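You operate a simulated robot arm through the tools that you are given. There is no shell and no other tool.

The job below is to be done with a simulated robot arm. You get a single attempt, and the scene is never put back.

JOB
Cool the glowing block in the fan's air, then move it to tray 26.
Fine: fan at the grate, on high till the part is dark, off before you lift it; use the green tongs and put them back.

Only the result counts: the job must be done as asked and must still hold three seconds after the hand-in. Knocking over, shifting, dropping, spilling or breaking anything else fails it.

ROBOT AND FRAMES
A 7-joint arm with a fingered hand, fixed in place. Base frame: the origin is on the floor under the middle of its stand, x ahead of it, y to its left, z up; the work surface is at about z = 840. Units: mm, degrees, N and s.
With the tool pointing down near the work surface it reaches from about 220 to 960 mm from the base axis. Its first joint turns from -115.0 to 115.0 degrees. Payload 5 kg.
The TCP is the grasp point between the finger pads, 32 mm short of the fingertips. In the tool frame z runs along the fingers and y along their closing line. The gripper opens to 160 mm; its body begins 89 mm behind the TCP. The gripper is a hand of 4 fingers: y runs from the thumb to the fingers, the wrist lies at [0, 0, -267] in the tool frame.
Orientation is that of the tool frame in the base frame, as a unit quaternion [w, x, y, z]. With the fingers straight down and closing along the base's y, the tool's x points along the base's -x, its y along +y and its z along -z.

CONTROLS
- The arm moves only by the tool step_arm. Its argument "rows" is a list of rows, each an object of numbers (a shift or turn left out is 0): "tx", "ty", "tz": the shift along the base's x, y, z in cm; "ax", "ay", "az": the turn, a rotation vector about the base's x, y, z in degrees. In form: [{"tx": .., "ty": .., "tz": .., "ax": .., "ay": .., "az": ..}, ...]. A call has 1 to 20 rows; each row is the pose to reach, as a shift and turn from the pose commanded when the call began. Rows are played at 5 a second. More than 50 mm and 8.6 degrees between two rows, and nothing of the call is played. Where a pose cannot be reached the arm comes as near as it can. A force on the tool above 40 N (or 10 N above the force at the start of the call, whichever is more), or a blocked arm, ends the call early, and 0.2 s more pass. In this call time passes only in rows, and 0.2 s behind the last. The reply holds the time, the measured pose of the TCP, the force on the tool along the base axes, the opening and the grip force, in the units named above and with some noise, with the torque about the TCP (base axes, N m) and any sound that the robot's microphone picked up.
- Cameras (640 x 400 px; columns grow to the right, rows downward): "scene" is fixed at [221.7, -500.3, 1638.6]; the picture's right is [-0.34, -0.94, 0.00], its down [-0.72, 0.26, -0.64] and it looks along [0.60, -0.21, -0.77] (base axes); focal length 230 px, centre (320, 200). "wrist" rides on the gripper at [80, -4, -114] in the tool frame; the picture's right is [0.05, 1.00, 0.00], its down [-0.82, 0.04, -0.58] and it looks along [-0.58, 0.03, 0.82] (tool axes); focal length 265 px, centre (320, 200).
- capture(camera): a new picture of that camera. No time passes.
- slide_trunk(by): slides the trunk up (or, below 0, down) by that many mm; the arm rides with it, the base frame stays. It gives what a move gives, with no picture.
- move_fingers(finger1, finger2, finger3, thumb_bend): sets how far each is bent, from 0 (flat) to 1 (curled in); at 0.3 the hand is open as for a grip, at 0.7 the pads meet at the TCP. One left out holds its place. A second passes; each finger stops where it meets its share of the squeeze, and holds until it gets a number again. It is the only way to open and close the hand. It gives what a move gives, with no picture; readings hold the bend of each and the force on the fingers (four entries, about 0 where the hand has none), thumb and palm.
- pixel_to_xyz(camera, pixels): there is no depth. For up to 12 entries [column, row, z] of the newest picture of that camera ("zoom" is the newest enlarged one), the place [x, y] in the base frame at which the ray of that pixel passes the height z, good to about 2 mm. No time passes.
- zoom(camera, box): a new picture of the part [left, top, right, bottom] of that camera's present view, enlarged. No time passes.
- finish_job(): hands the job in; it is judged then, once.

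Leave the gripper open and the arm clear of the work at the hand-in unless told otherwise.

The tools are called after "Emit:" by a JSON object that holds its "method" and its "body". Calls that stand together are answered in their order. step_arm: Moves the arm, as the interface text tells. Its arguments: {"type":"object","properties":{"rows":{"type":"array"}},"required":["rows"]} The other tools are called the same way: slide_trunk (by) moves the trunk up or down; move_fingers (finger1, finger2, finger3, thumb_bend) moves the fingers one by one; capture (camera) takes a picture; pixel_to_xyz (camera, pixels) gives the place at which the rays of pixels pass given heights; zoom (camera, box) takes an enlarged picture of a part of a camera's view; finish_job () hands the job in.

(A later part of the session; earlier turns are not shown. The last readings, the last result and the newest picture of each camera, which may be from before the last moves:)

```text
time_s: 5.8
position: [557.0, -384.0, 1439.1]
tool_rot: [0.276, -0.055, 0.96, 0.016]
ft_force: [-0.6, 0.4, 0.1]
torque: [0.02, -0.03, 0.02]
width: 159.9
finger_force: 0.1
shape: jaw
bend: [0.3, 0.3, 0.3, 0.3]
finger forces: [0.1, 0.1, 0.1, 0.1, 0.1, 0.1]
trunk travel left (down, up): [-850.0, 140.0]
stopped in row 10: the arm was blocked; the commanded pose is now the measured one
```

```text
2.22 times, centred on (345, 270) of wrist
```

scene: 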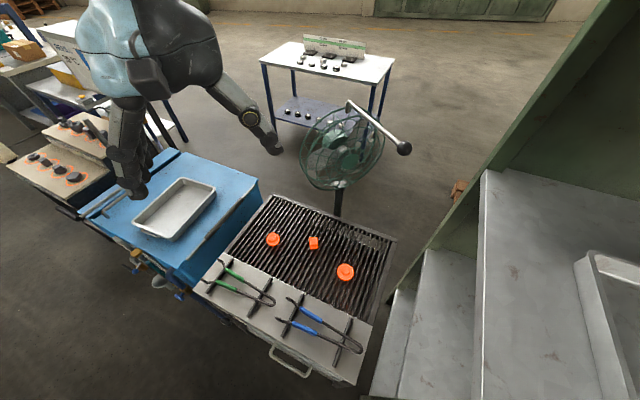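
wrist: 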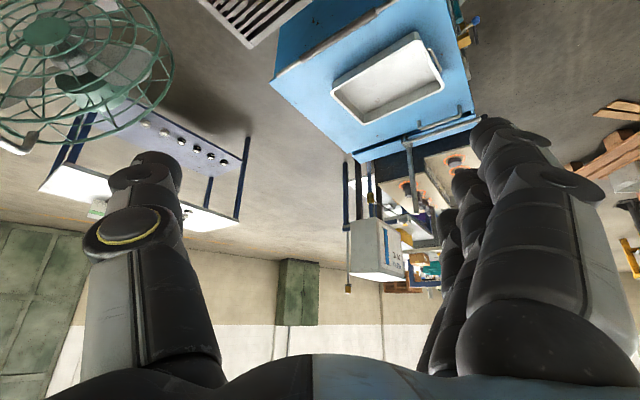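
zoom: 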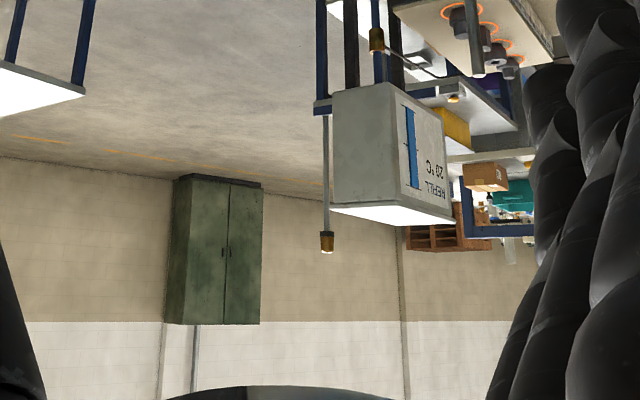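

The turn was blocked at the last row (arm limit), at (557,-384,1439). I zoom strongly on the cabinet's tray and on the grill's left edge for small marks.

Emit:
{"method": "zoom", "body": {"camera": "wrist", "box": [325, 25, 455, 130]}}

Emit:
{"method": "zoom", "body": {"camera": "wrist", "box": [0, 0, 190, 150]}}

Emit:
{"method": "zoom", "body": {"camera": "wrist", "box": [630, 50, 640, 350]}}

Emit:
{"method": "zoom", "body": {"camera": "wrist", "box": [200, 0, 640, 5]}}

```text
3.81 times, centred on (390, 78) of wrist
```

zoom: 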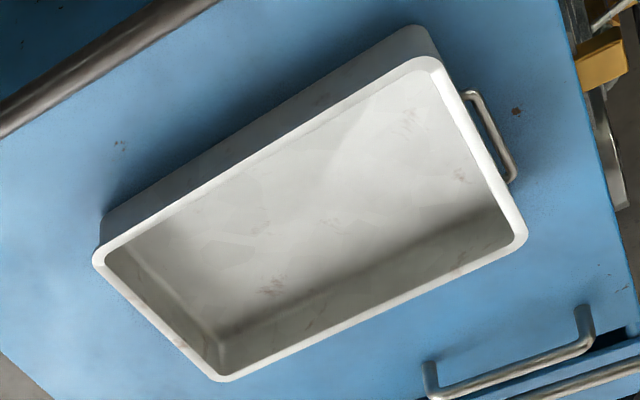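

```text
2.67 times, centred on (95, 75) of wrist
```

zoom: 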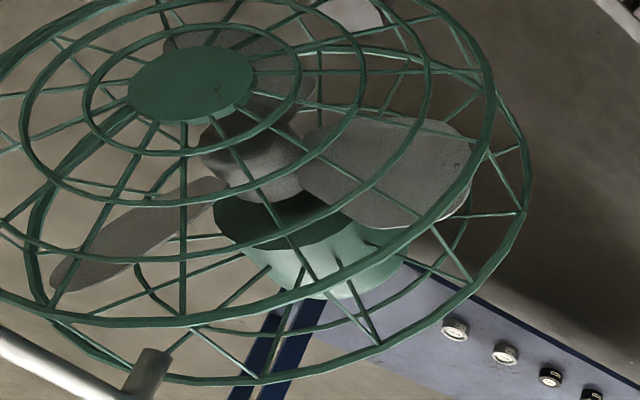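

```text
1.33 times, centred on (635, 200) of wrist
```

zoom: 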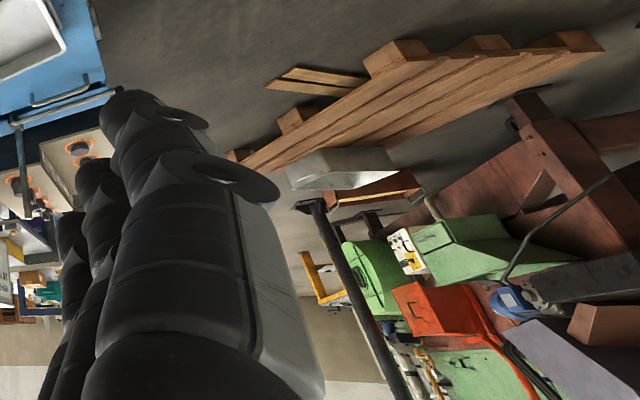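

```text
1.45 times, centred on (420, 2) of wrist
```

zoom: 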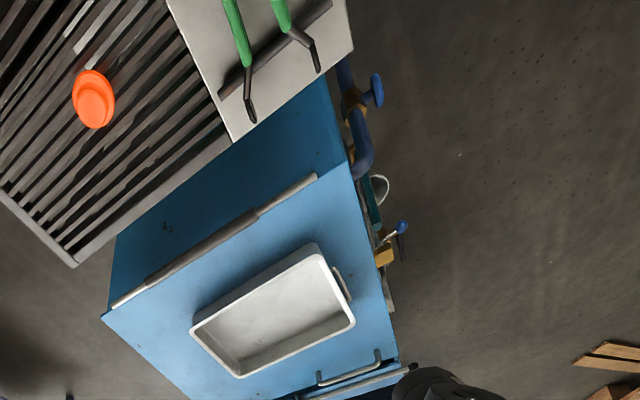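

No number yet, and no fan switch seen. I move the camera to a lower place left of the fan, around (800,-330,1150), turned toward -y, to see the fan's side and back.

Emit:
{"method": "step_arm", "body": {"rows": [{"tx": 2.4, "ty": 0.5, "tz": -2.5, "az": -7.5}, {"tx": 4.8, "ty": 1.0, "tz": -5, "az": -15}, {"tx": 7.2, "ty": 1.5, "tz": -7.5, "az": -22.5}, {"tx": 9.6, "ty": 2.0, "tz": -10, "az": -30}, {"tx": 12, "ty": 2.5, "tz": -12.5, "az": -37.5}, {"tx": 14.4, "ty": 3, "tz": -15, "az": -45}, {"tx": 16.8, "ty": 3.5, "tz": -17.5, "az": -52.5}, {"tx": 19.2, "ty": 4, "tz": -20, "az": -60}, {"tx": 21.6, "ty": 4.5, "tz": -22.5, "az": -67.5}, {"tx": 24, "ty": 5, "tz": -25, "az": -75}]}}

Emit:
{"method": "capture", "body": {"camera": "wrist"}}

Emit:
{"method": "zoom", "body": {"camera": "wrist", "box": [200, 100, 440, 350]}}

Emit:
{"method": "capture", "body": {"camera": "scene"}}

```text
time_s: 8.2
position: [754.8, -414.8, 1188.2]
tool_rot: [0.219, 0.587, 0.761, -0.17]
ft_force: [-0.6, -0.4, 0.4]
torque: [0.0, -0.03, -0.03]
width: 159.9
finger_force: 0.0
shape: jaw
bend: [0.3, 0.3, 0.3, 0.3]
finger forces: [0.0, 0.0, 0.0, 0.1, 0.0, 0.1]
trunk travel left (down, up): [-850.0, 140.0]
stopped in row 10: the arm was blocked; the commanded pose is now the measured one
```

```text
taken
```

wrist: 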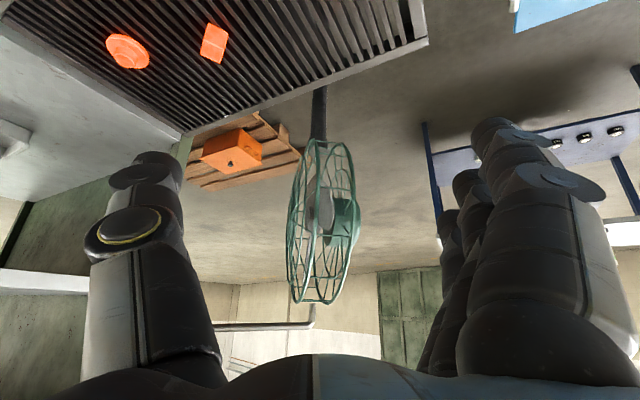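

```text
1.60 times, centred on (320, 225) of wrist
```

zoom: 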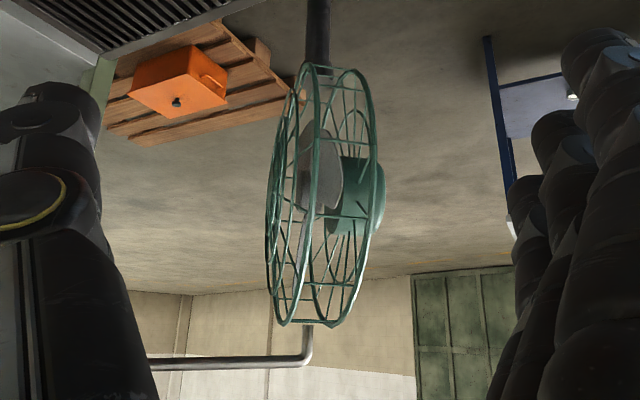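

```text
taken
```

scene: 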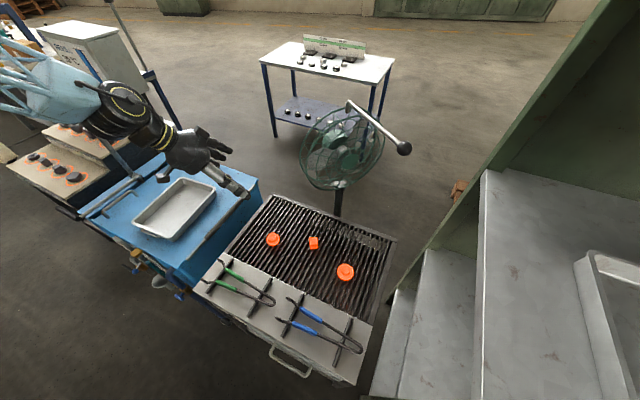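

I see the fan edge-on (it faces left in this upside-down view, i.e. -x), with its handle rising from the cage top. In the scene I noticed a dark knob on the grill's front near (225,321) and valves on the cabinet front. I zoom into those.

Emit:
{"method": "zoom", "body": {"camera": "scene", "box": [200, 290, 260, 340]}}

Emit:
{"method": "zoom", "body": {"camera": "scene", "box": [115, 235, 215, 315]}}

Emit:
{"method": "zoom", "body": {"camera": "scene", "box": [240, 320, 380, 400]}}

Emit:
{"method": "zoom", "body": {"camera": "wrist", "box": [270, 70, 380, 340]}}

Emit:
{"method": "zoom", "body": {"camera": "wrist", "box": [290, 130, 370, 250]}}

Emit:
{"method": "zoom", "body": {"camera": "scene", "box": [300, 95, 400, 195]}}

```text
8.00 times, centred on (230, 315) of scene
```

zoom: 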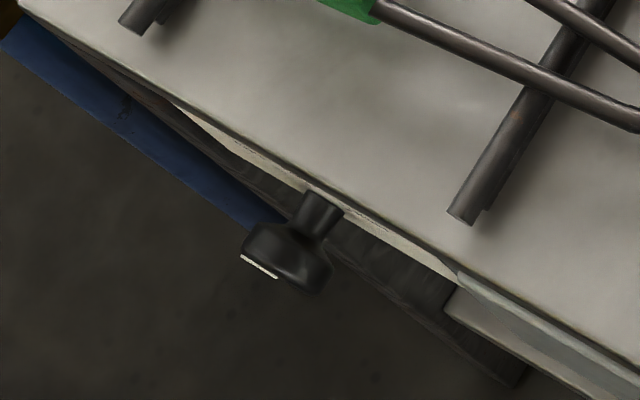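

```text
5.00 times, centred on (165, 275) of scene
```

zoom: 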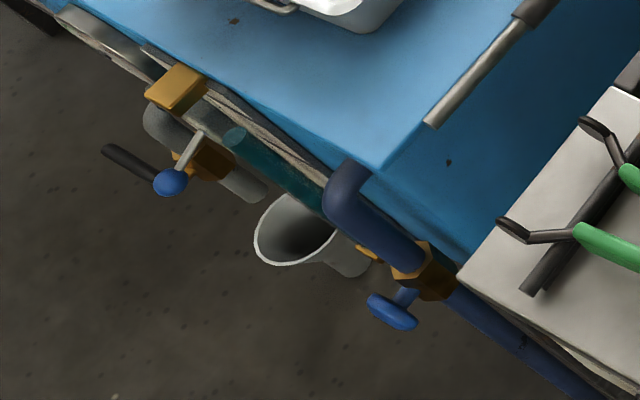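

```text
4.57 times, centred on (310, 360) of scene
```

zoom: 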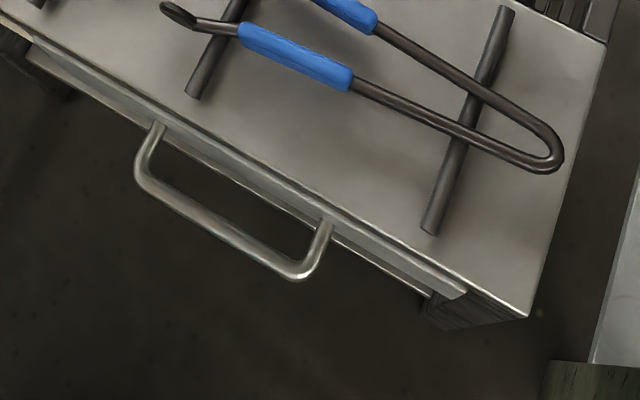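

```text
1.48 times, centred on (325, 205) of wrist
```

zoom: 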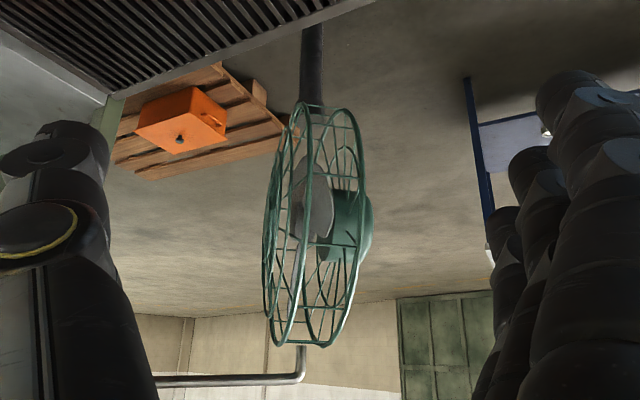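

```text
3.33 times, centred on (330, 190) of wrist
```

zoom: 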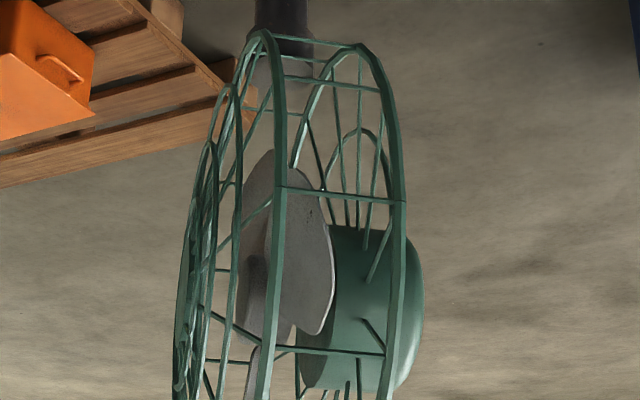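

```text
4.00 times, centred on (350, 145) of scene
```

zoom: 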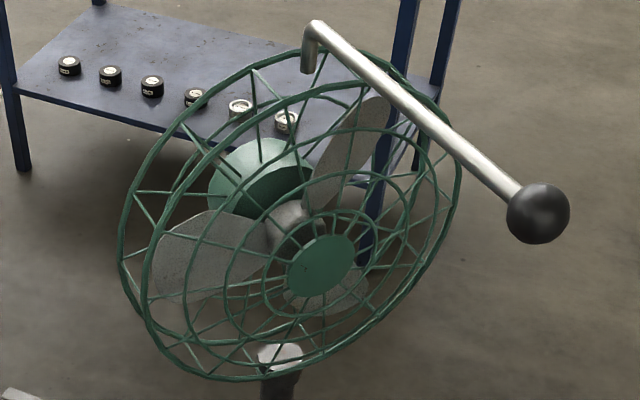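

There it is: a dark rotary knob with a white pointer line on the grill's front (scene 225,321), likely the fan's speed switch. I move the hand back toward the robot and turn the camera to face the grill's front to read its scale.

Emit:
{"method": "pixel_to_xyz", "body": {"camera": "scene", "pixels": [[225, 321, 840], [225, 321, 800], [225, 321, 760], [225, 321, 720]]}}

Emit:
{"method": "step_arm", "body": {"rows": [{"tx": -3.2, "ty": 2.6, "tz": -0.3, "az": 2.2}, {"tx": -6.4, "ty": 5.2, "tz": -0.6, "az": 4.4}, {"tx": -9.6, "ty": 7.8, "tz": -0.9, "az": 6.6}, {"tx": -12.8, "ty": 10.4, "tz": -1.2, "az": 8.8}, {"tx": -16, "ty": 13, "tz": -1.5, "az": 11}, {"tx": -19.2, "ty": 15.6, "tz": -1.8, "az": 13.2}, {"tx": -22.4, "ty": 18.2, "tz": -2.1, "az": 15.4}, {"tx": -25.6, "ty": 20.8, "tz": -2.4, "az": 17.6}, {"tx": -28.8, "ty": 23.4, "tz": -2.7, "az": 19.8}, {"tx": -32, "ty": 26, "tz": -3.0, "az": 22}, {"tx": -35.1, "ty": 28.2, "tz": -3.3, "az": 24}]}}

Emit:
{"method": "capture", "body": {"camera": "wrist"}}

Emit:
{"method": "zoom", "body": {"camera": "wrist", "box": [180, 0, 460, 200]}}

```text
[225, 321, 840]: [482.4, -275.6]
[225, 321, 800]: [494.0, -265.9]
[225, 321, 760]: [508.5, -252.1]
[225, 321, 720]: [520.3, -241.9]
```

```text
time_s: 10.6
position: [478.8, -132.8, 1125.7]
tool_rot: [0.249, 0.414, 0.868, -0.118]
ft_force: [-0.4, 0.4, -0.3]
torque: [-0.05, 0.02, 0.0]
width: 160.0
finger_force: 0.0
shape: jaw
bend: [0.3, 0.3, 0.3, 0.3]
finger forces: [0.0, 0.0, 0.0, 0.0, 0.0, 0.0]
out of reach, approached as far as the arm can: row 9, 10, 11
trunk travel left (down, up): [-850.0, 140.0]
```

```text
taken
```

wrist: 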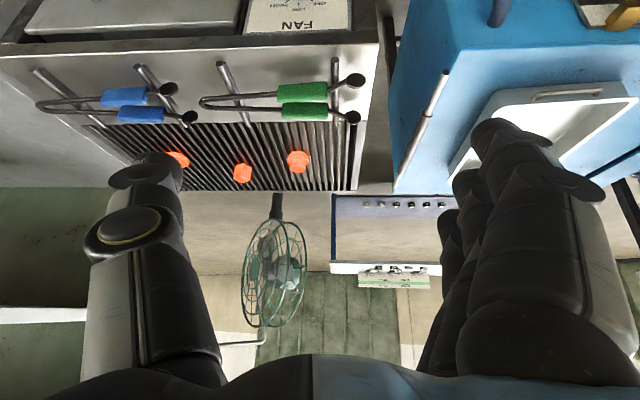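

```text
2.00 times, centred on (320, 100) of wrist
```

zoom: 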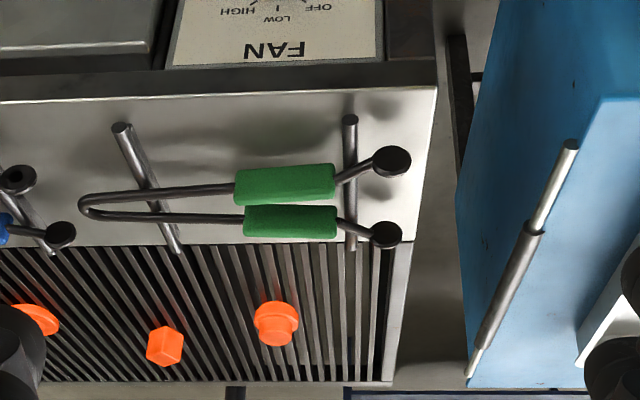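

The panel on the grill's front reads "FAN – OFF, LOW, HIGH" (upside-down in this view). I look beyond the picture's upper edge for the whole dial and the drawer.

Emit:
{"method": "zoom", "body": {"camera": "wrist", "box": [250, 0, 350, 10]}}

Emit:
{"method": "zoom", "body": {"camera": "wrist", "box": [0, 0, 640, 2]}}

Emit:
{"method": "zoom", "body": {"camera": "wrist", "box": [200, 60, 380, 140]}}

Emit:
{"method": "zoom", "body": {"camera": "wrist", "box": [470, 60, 640, 200]}}

```text
6.40 times, centred on (300, 5) of wrist
```

zoom: 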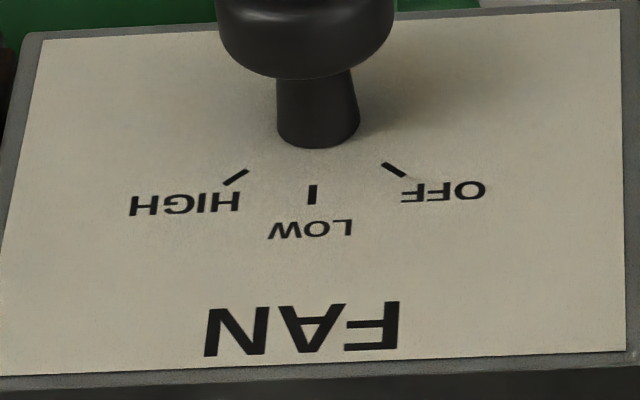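

```text
1.00 times, centred on (320, 1) of wrist (not enlarged: the box is as wide or as high as the picture)
```

zoom: 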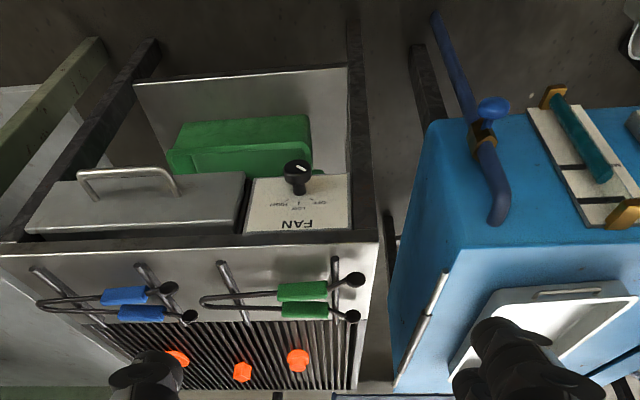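

```text
3.56 times, centred on (290, 100) of wrist
```

zoom: 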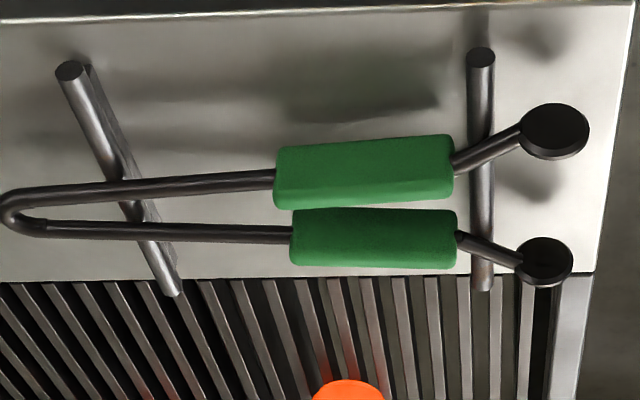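

```text
2.86 times, centred on (555, 130) of wrist
```

zoom: 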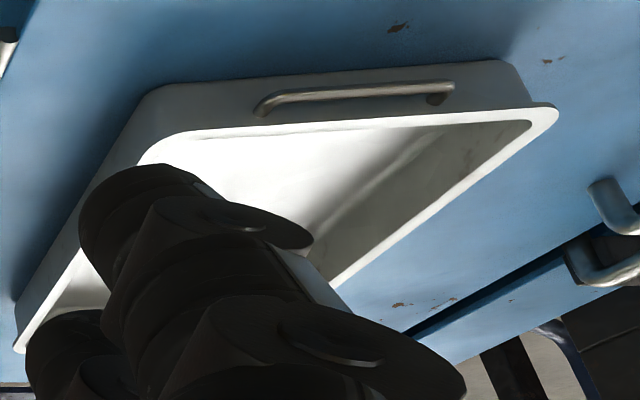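

I can read the dial: seen upright, OFF is upper left, LOW top, HIGH upper right around the knob. Still to find: tray 26. I move the hand to about (300,-450,1100) and turn it toward the shelf at -y for a lower, level look at the shelf fronts.

Emit:
{"method": "step_arm", "body": {"rows": [{"tx": -1.8, "ty": -3.2, "tz": -0.3, "az": -3.4}, {"tx": -3.6, "ty": -6.4, "tz": -0.6, "az": -6.8}, {"tx": -5.4, "ty": -9.6, "tz": -0.9, "az": -10.2}, {"tx": -7.2, "ty": -12.8, "tz": -1.2, "az": -13.6}, {"tx": -9, "ty": -16, "tz": -1.5, "az": -17}, {"tx": -10.8, "ty": -19.2, "tz": -1.8, "az": -20.4}, {"tx": -12.6, "ty": -22.4, "tz": -2.1, "az": -23.8}, {"tx": -14.4, "ty": -25.6, "tz": -2.4, "az": -27.2}, {"tx": -16.2, "ty": -28.8, "tz": -2.6, "az": -30.6}, {"tx": -18, "ty": -32, "tz": -2.6, "az": -34}]}}

Emit:
{"method": "capture", "body": {"camera": "wrist"}}

Emit:
{"method": "zoom", "body": {"camera": "wrist", "box": [200, 0, 440, 360]}}

```text
time_s: 12.8
position: [300.5, -459.6, 1098.5]
tool_rot: [0.203, 0.65, 0.708, -0.185]
ft_force: [0.2, 0.2, 0.5]
torque: [0.02, -0.01, -0.02]
width: 159.8
finger_force: 0.1
shape: jaw
bend: [0.3, 0.3, 0.3, 0.3]
finger forces: [0.0, 0.0, 0.0, 0.0, 0.1, 0.0]
out of reach, approached as far as the arm can: row 1, 2, 3, 4, 5
trunk travel left (down, up): [-850.0, 140.0]
```

```text
taken
```

wrist: 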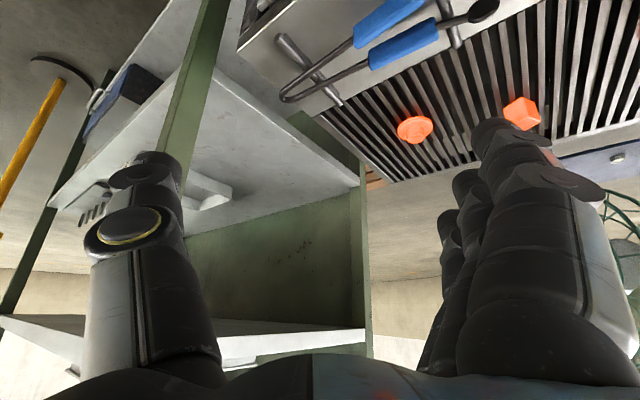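

```text
1.11 times, centred on (320, 180) of wrist
```

zoom: 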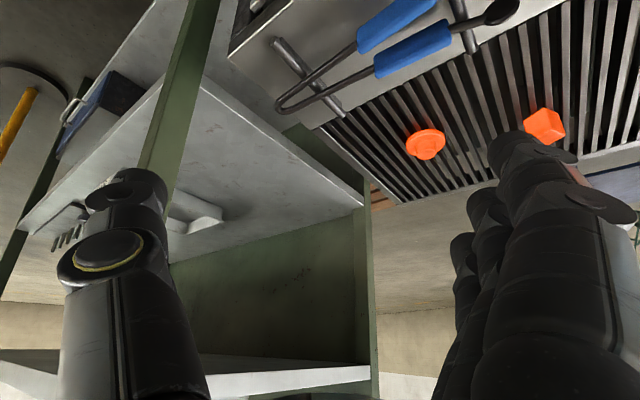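

Now the shelf's middle board is seen level, part hidden by the thumb. I turn a further 35 degrees right to bring its trays into the open window.

Emit:
{"method": "step_arm", "body": {"rows": [{"az": -7}, {"az": -14}, {"az": -21}, {"az": -28}, {"az": -35}]}}

Emit:
{"method": "capture", "body": {"camera": "wrist"}}

Emit:
{"method": "zoom", "body": {"camera": "wrist", "box": [180, 0, 460, 200]}}

Emit:
{"method": "zoom", "body": {"camera": "wrist", "box": [180, 180, 460, 360]}}

```text
time_s: 14.0
position: [301.5, -457.7, 1099.1]
tool_rot: [0.138, 0.833, 0.48, -0.239]
ft_force: [0.3, 0.0, -0.2]
torque: [-0.01, 0.0, -0.02]
width: 159.9
finger_force: 0.1
shape: jaw
bend: [0.3, 0.3, 0.3, 0.3]
finger forces: [0.1, 0.0, 0.0, 0.1, 0.0, 0.0]
trunk travel left (down, up): [-850.0, 140.0]
```

```text
taken
```

wrist: 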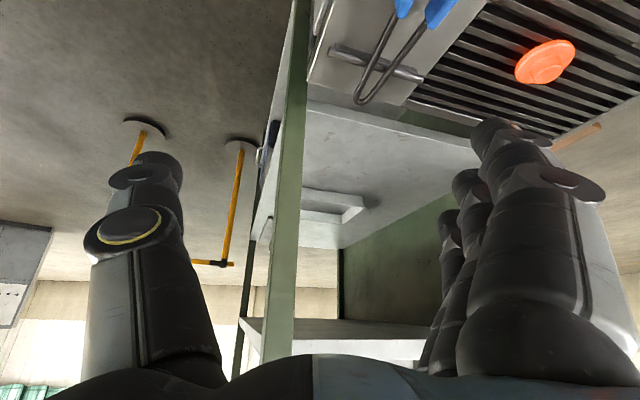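

```text
2.00 times, centred on (320, 100) of wrist
```

zoom: 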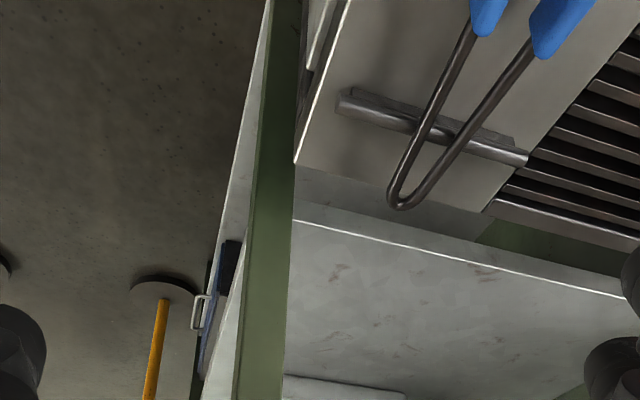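

```text
2.22 times, centred on (320, 270) of wrist
```

zoom: 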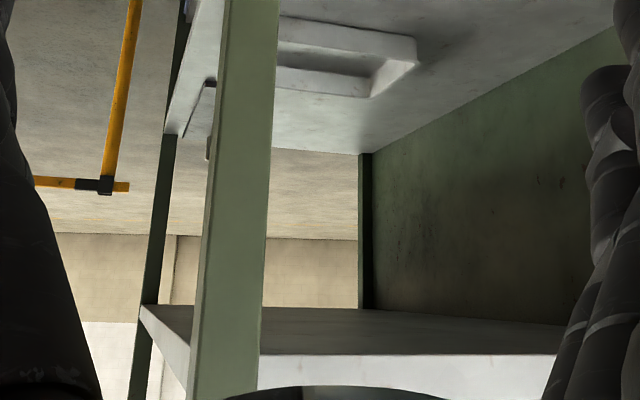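

The shelf trays show no number from here either. I go to the left side of the cabinet's tray, about (700,220,1250), to see its hidden left side and anything further left.

Emit:
{"method": "step_arm", "body": {"rows": [{"tx": 2.2, "ty": 3.7, "tz": 0.8, "az": 3.3}, {"tx": 4.4, "ty": 7.4, "tz": 1.6, "az": 6.6}, {"tx": 6.6, "ty": 11.1, "tz": 2.4, "az": 9.9}, {"tx": 8.8, "ty": 14.8, "tz": 3.2, "az": 13.2}, {"tx": 11, "ty": 18.5, "tz": 4, "az": 16.5}, {"tx": 13.2, "ty": 22.2, "tz": 4.8, "az": 19.8}, {"tx": 15.4, "ty": 25.9, "tz": 5.6, "az": 23.1}, {"tx": 17.6, "ty": 29.6, "tz": 6.4, "az": 26.4}, {"tx": 19.8, "ty": 33.3, "tz": 7.2, "az": 29.7}, {"tx": 22, "ty": 37, "tz": 8, "az": 33}, {"tx": 24.2, "ty": 40.7, "tz": 8.8, "az": 36.3}, {"tx": 26.4, "ty": 44.4, "tz": 9.6, "az": 39.6}, {"tx": 28.6, "ty": 48.1, "tz": 10.4, "az": 42.9}, {"tx": 30.8, "ty": 51.8, "tz": 11.2, "az": 46.2}, {"tx": 33, "ty": 55.5, "tz": 12, "az": 49.5}, {"tx": 35.2, "ty": 59.2, "tz": 12.8, "az": 52.8}, {"tx": 37.4, "ty": 62.9, "tz": 13.6, "az": 56.1}, {"tx": 40, "ty": 66.6, "tz": 14.4, "az": 60}]}}

Emit:
{"method": "capture", "body": {"camera": "wrist"}}

Emit:
{"method": "zoom", "body": {"camera": "wrist", "box": [200, 0, 440, 200]}}

Emit:
{"method": "capture", "body": {"camera": "scene"}}

```text
time_s: 17.8
position: [701.2, 212.0, 1241.0]
tool_rot: [0.239, 0.48, 0.833, -0.137]
ft_force: [0.3, 0.5, -0.2]
torque: [-0.01, 0.02, 0.0]
width: 160.0
finger_force: 0.1
shape: jaw
bend: [0.3, 0.3, 0.3, 0.3]
finger forces: [0.0, 0.1, 0.0, 0.0, 0.0, 0.0]
trunk travel left (down, up): [-850.0, 140.0]
```

```text
taken
```

wrist: 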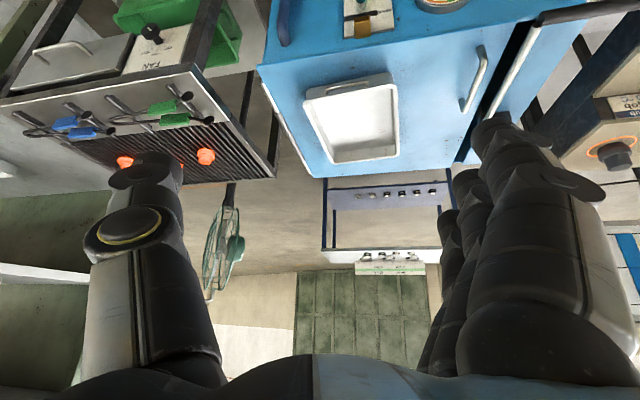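

```text
2.00 times, centred on (320, 100) of wrist
```

zoom: 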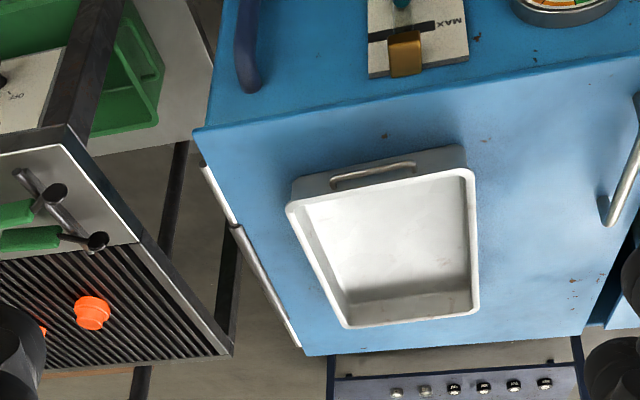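

```text
taken
```

scene: 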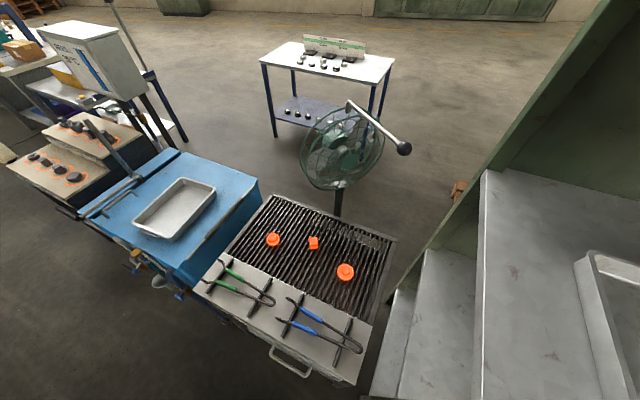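

A label appears at the right (wrist ~(625,105), ending "...ub"). I zoom on it and look past the right and upper edges.

Emit:
{"method": "zoom", "body": {"camera": "wrist", "box": [580, 70, 640, 130]}}

Emit:
{"method": "zoom", "body": {"camera": "wrist", "box": [630, 0, 640, 200]}}

Emit:
{"method": "zoom", "body": {"camera": "wrist", "box": [250, 0, 550, 2]}}

Emit:
{"method": "zoom", "body": {"camera": "wrist", "box": [290, 60, 410, 180]}}

```text
6.67 times, centred on (610, 100) of wrist
```

zoom: 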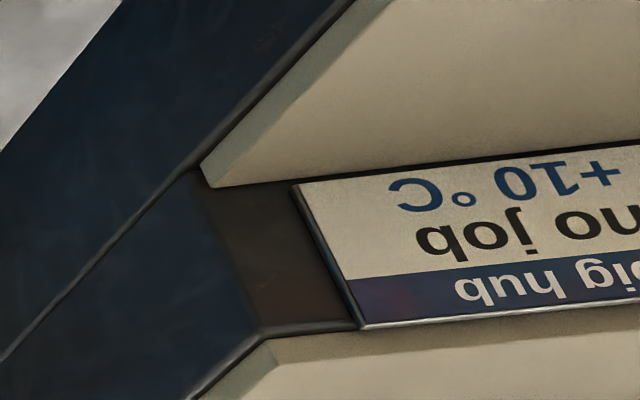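

```text
2.00 times, centred on (635, 100) of wrist
```

zoom: 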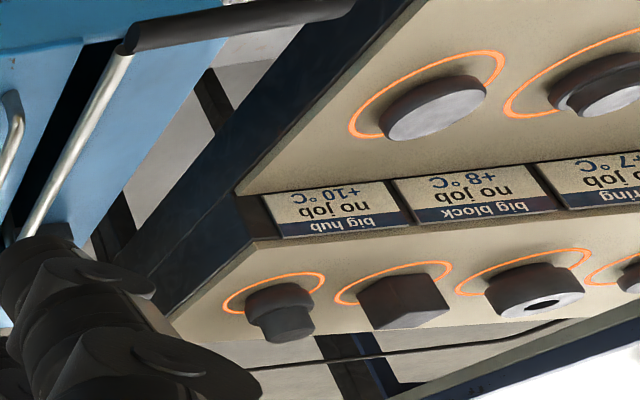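

```text
2.13 times, centred on (400, 1) of wrist
```

zoom: 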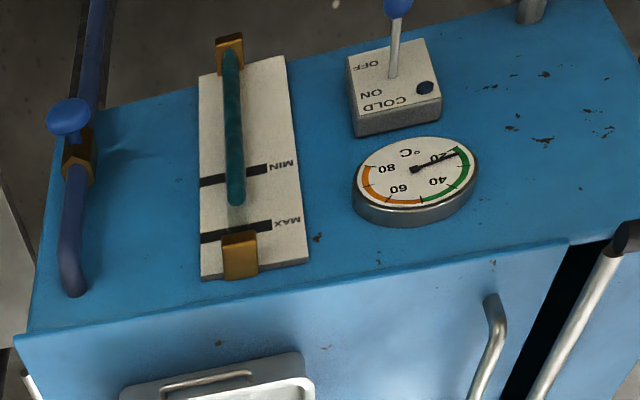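

```text
3.33 times, centred on (350, 120) of wrist
```

zoom: 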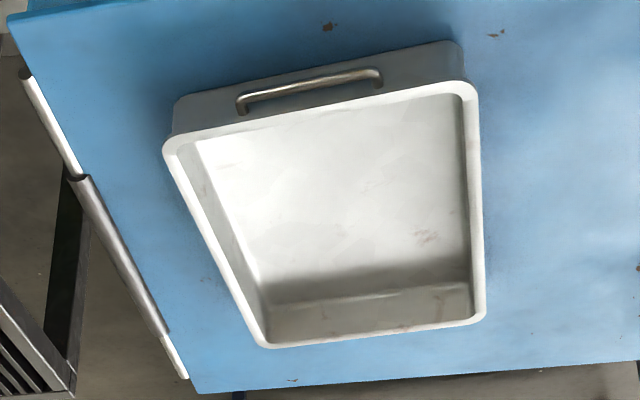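

Very useful: the boards on the left carry signs per part ("big hub / no job / +10 °C", "big block / no job / +8 °C" ...). One may name tray 26. I turn left by 40 degrees to read all signs.

Emit:
{"method": "step_arm", "body": {"rows": [{"az": 8}, {"az": 16}, {"az": 24}, {"az": 32}, {"az": 40}]}}

Emit:
{"method": "capture", "body": {"camera": "wrist"}}

Emit:
{"method": "zoom", "body": {"camera": "wrist", "box": [200, 0, 460, 180]}}

Emit:
{"method": "zoom", "body": {"camera": "wrist", "box": [200, 150, 460, 330]}}

Emit:
{"method": "zoom", "body": {"camera": "wrist", "box": [200, 0, 600, 2]}}

```text
time_s: 19.0
position: [700.9, 209.3, 1244.4]
tool_rot: [0.271, 0.166, 0.947, -0.046]
ft_force: [-0.3, 0.8, 0.1]
torque: [-0.02, -0.03, 0.01]
width: 160.0
finger_force: 0.1
shape: jaw
bend: [0.3, 0.3, 0.3, 0.3]
finger forces: [0.1, 0.0, 0.0, 0.0, 0.0, 0.0]
trunk travel left (down, up): [-850.0, 140.0]
```

```text
taken
```

wrist: 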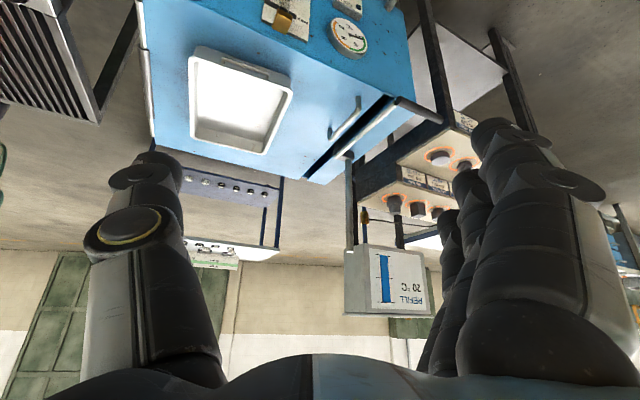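

```text
2.22 times, centred on (330, 90) of wrist
```

zoom: 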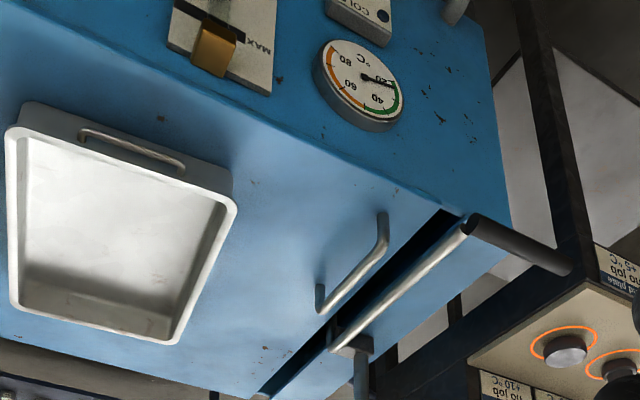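

```text
2.22 times, centred on (330, 240) of wrist
```

zoom: 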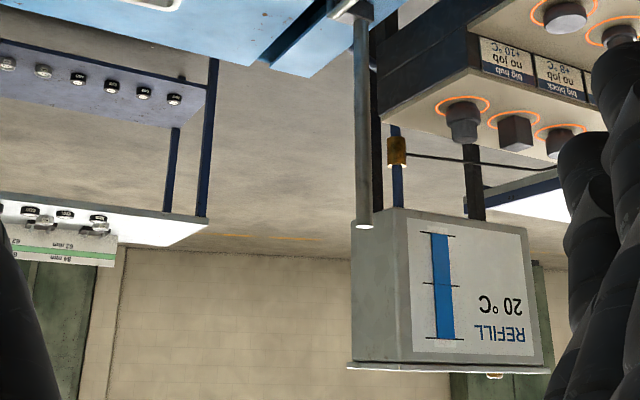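

```text
1.60 times, centred on (400, 1) of wrist
```

zoom: 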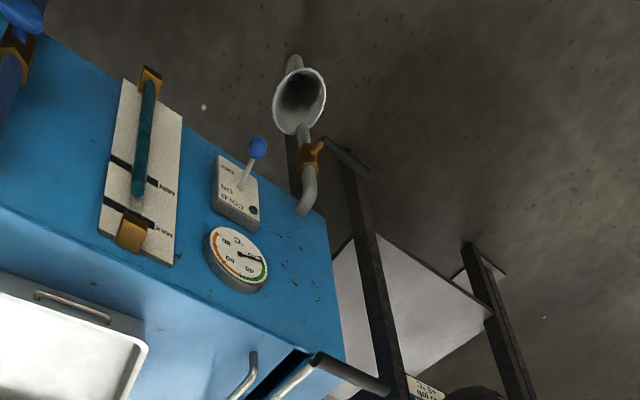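

Let me turn a bit further left (25 degrees) to read the remaining signs.

Emit:
{"method": "step_arm", "body": {"rows": [{"az": 7, "ty": 2}, {"az": 14, "ty": 4}, {"az": 21, "ty": 6}, {"az": 28, "ty": 8}]}}

Emit:
{"method": "capture", "body": {"camera": "wrist"}}

Emit:
{"method": "zoom", "body": {"camera": "wrist", "box": [220, 60, 450, 220]}}

Emit:
{"method": "zoom", "body": {"camera": "wrist", "box": [300, 100, 460, 200]}}

```text
time_s: 20.0
position: [701.3, 288.3, 1241.0]
tool_rot: [0.274, -0.068, 0.959, 0.02]
ft_force: [0.5, 0.2, 0.1]
torque: [0.04, 0.02, -0.02]
width: 160.0
finger_force: 0.1
shape: jaw
bend: [0.3, 0.3, 0.3, 0.3]
finger forces: [0.0, 0.0, 0.0, 0.0, 0.0, 0.0]
trunk travel left (down, up): [-850.0, 140.0]
```

```text
taken
```

wrist: 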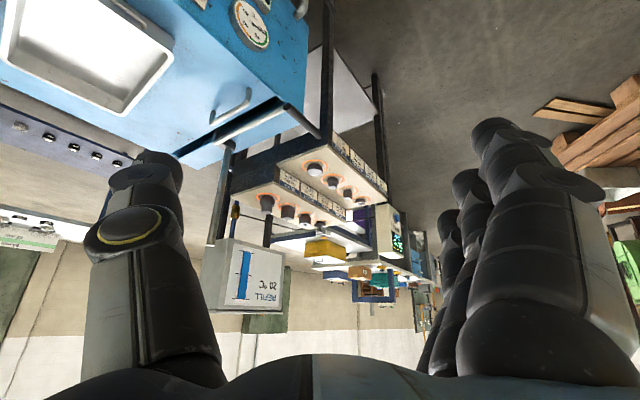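

```text
2.50 times, centred on (335, 140) of wrist
```

zoom: 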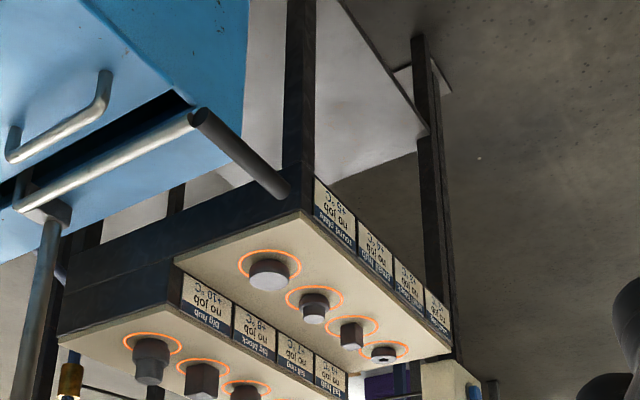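

```text
4.00 times, centred on (380, 150) of wrist
```

zoom: 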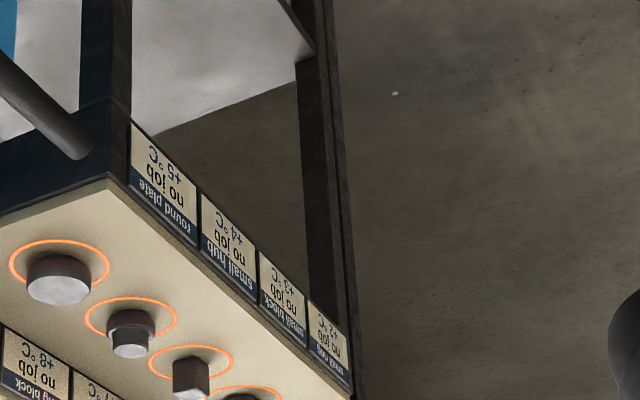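

All board signs say "no job" (they are quench data). So trays on the rack at the right are the candidates. I work out the rack's edges from the scene picture.

Emit:
{"method": "pixel_to_xyz", "body": {"camera": "scene", "pixels": [[485, 170, 1200], [480, 400, 1200], [426, 250, 1000], [400, 400, 1000], [426, 250, 900], [400, 400, 900], [397, 290, 700], [372, 395, 700], [590, 250, 1230], [640, 385, 1230]]}}

Emit:
{"method": "zoom", "body": {"camera": "scene", "box": [340, 240, 500, 400]}}

Emit:
{"method": "zoom", "body": {"camera": "scene", "box": [380, 398, 640, 400]}}

```text
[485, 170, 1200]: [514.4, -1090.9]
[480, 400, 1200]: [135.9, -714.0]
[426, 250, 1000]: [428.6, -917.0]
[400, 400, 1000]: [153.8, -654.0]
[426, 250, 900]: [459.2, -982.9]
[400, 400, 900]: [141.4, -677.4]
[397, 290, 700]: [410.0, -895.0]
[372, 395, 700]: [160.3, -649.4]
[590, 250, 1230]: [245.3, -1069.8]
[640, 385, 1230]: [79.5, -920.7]
```

```text
2.50 times, centred on (420, 320) of scene
```

zoom: 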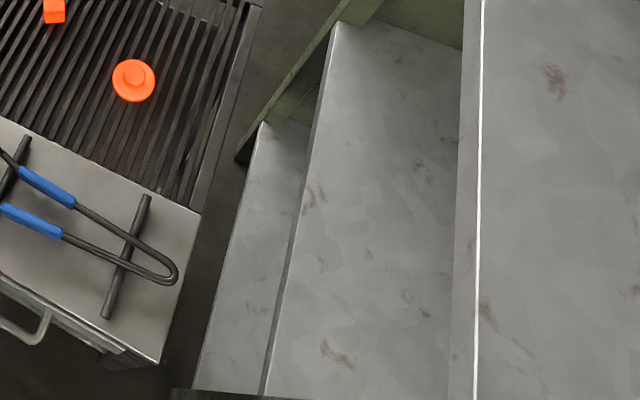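

```text
2.46 times, centred on (510, 399) of scene
```

zoom: 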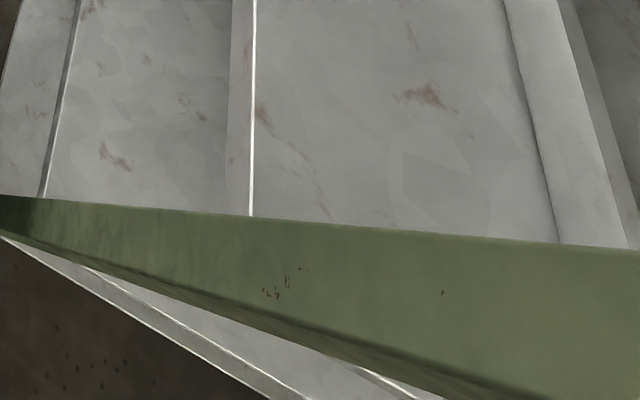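

The rack's front edge runs at 45 degrees from (514,-1091) to (136,-714) at z=1200 and faces the grill side, so it is within reach. I go to about (420,-400,1300) and turn the camera to face the rack front squarely (yaw about -130).

Emit:
{"method": "step_arm", "body": {"rows": [{"tx": -1.6, "ty": -3.8, "tz": 0.3, "az": -7.6}, {"tx": -3.1, "ty": -7.6, "tz": 0.7, "az": -15.2}, {"tx": -4.7, "ty": -11.5, "tz": 1, "az": -22.8}, {"tx": -6.2, "ty": -15.3, "tz": 1.3, "az": -30.4}, {"tx": -7.8, "ty": -19.2, "tz": 1.7, "az": -38}, {"tx": -9.4, "ty": -23, "tz": 2, "az": -45.6}, {"tx": -10.9, "ty": -26.8, "tz": 2.3, "az": -53.2}, {"tx": -12.5, "ty": -30.7, "tz": 2.7, "az": -60.8}, {"tx": -14, "ty": -34.5, "tz": 3, "az": -68.4}, {"tx": -15.6, "ty": -38.3, "tz": 3.3, "az": -76}, {"tx": -17.2, "ty": -42.2, "tz": 3.7, "az": -83.6}, {"tx": -18.7, "ty": -46, "tz": 4, "az": -91.2}, {"tx": -20.3, "ty": -49.8, "tz": 4.3, "az": -98.8}, {"tx": -21.9, "ty": -53.7, "tz": 4.7, "az": -106.4}, {"tx": -23.4, "ty": -57.5, "tz": 5, "az": -114}, {"tx": -25, "ty": -61.3, "tz": 5.3, "az": -121.6}, {"tx": -26.5, "ty": -65.2, "tz": 5.7, "az": -129.2}, {"tx": -28.1, "ty": -69, "tz": 6, "az": -137}]}}

Emit:
{"method": "capture", "body": {"camera": "wrist"}}

Emit:
{"method": "zoom", "body": {"camera": "wrist", "box": [190, 0, 450, 180]}}

Emit:
{"method": "zoom", "body": {"camera": "wrist", "box": [190, 170, 450, 350]}}

```text
time_s: 23.8
position: [418.9, -404.1, 1305.3]
tool_rot: [0.118, 0.868, 0.414, -0.248]
ft_force: [0.0, -0.6, 0.7]
torque: [0.03, 0.02, 0.0]
width: 160.1
finger_force: 0.0
shape: jaw
bend: [0.3, 0.3, 0.3, 0.3]
finger forces: [0.0, 0.0, 0.0, 0.0, 0.1, 0.0]
trunk travel left (down, up): [-850.0, 140.0]
```

```text
taken
```

wrist: 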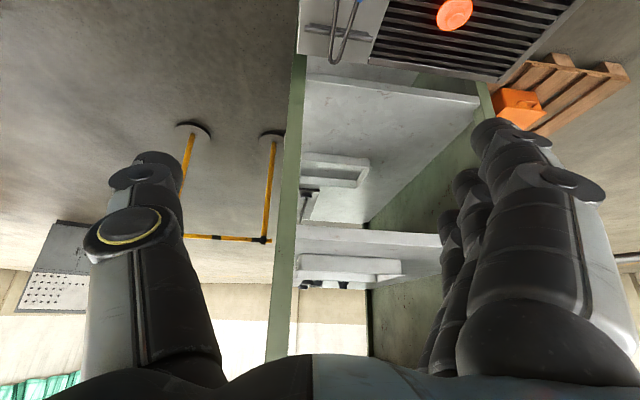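

```text
2.22 times, centred on (320, 90) of wrist
```

zoom: 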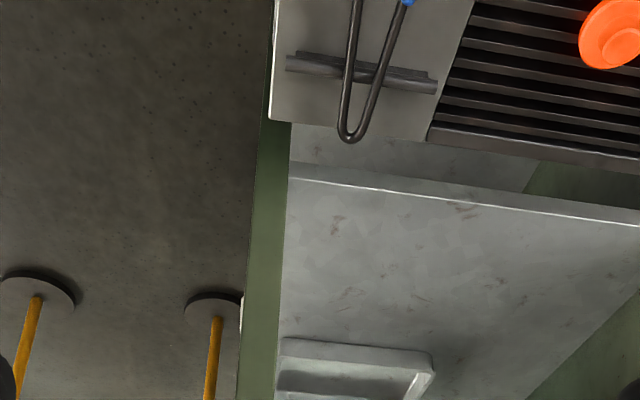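

```text
2.22 times, centred on (320, 260) of wrist
```

zoom: 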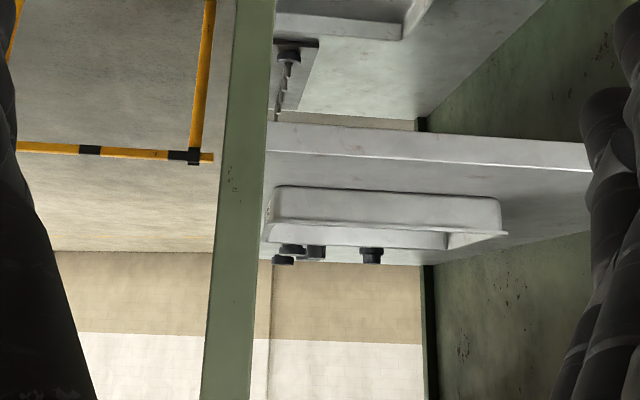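

The rack's shelf and tray fronts are blank. I zoom harder onto each tray and the odd panels for a small "26".

Emit:
{"method": "zoom", "body": {"camera": "wrist", "box": [290, 240, 410, 300]}}

Emit:
{"method": "zoom", "body": {"camera": "wrist", "box": [290, 140, 390, 230]}}

Emit:
{"method": "zoom", "body": {"camera": "wrist", "box": [10, 210, 110, 320]}}

Emit:
{"method": "zoom", "body": {"camera": "scene", "box": [125, 170, 185, 210]}}

Emit:
{"method": "zoom", "body": {"camera": "scene", "box": [165, 170, 225, 210]}}

Emit:
{"method": "zoom", "body": {"camera": "scene", "box": [130, 205, 190, 250]}}

```text
5.33 times, centred on (350, 270) of wrist
```

zoom: 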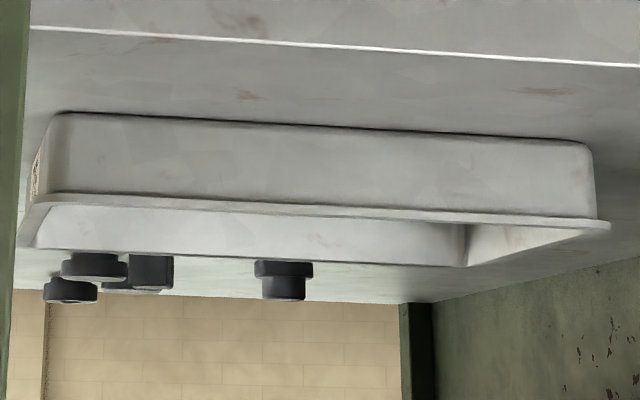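

```text
4.44 times, centred on (340, 185) of wrist
```

zoom: 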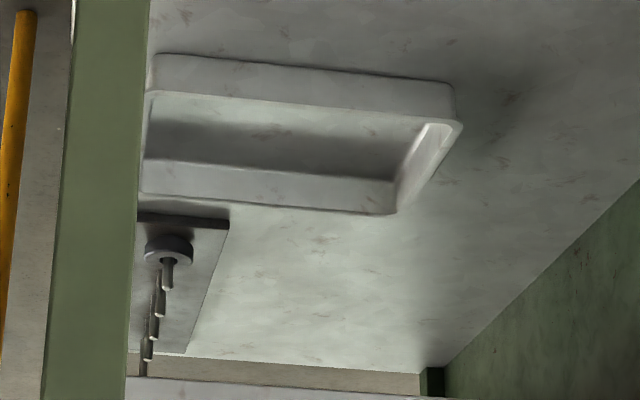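

```text
3.64 times, centred on (60, 265) of wrist
```

zoom: 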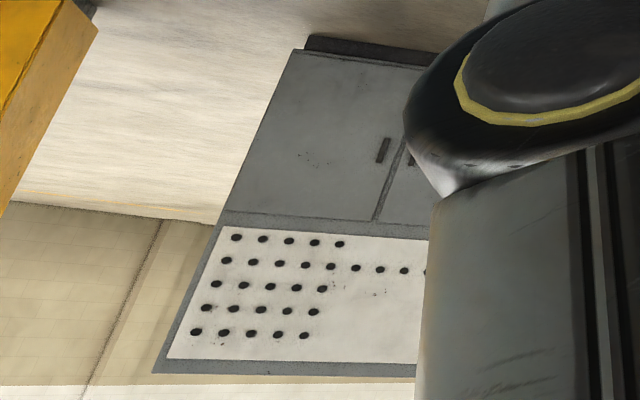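

```text
10.00 times, centred on (155, 190) of scene
```

zoom: 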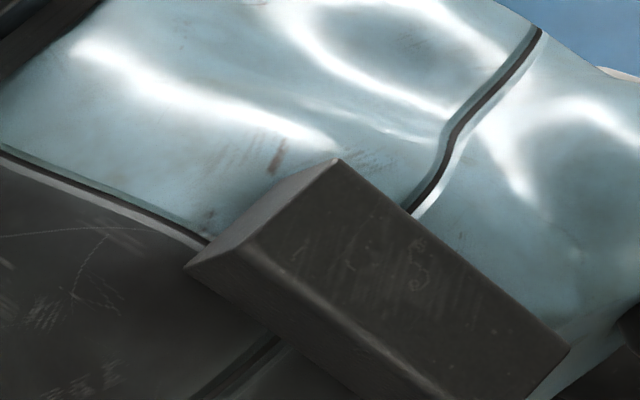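

```text
10.00 times, centred on (195, 190) of scene
```

zoom: 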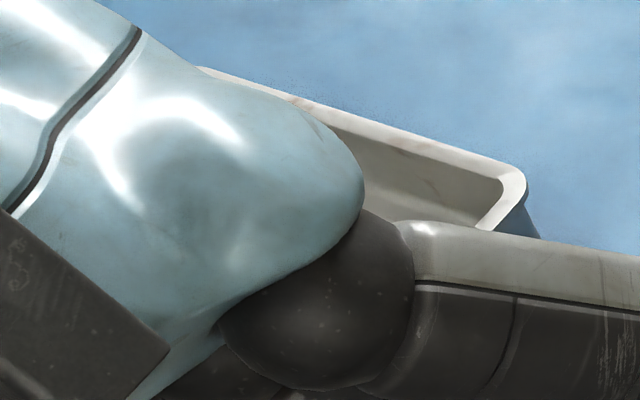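

```text
8.89 times, centred on (160, 228) of scene
```

zoom: 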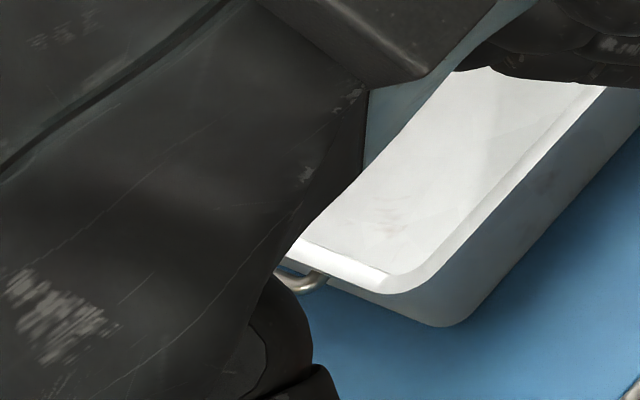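

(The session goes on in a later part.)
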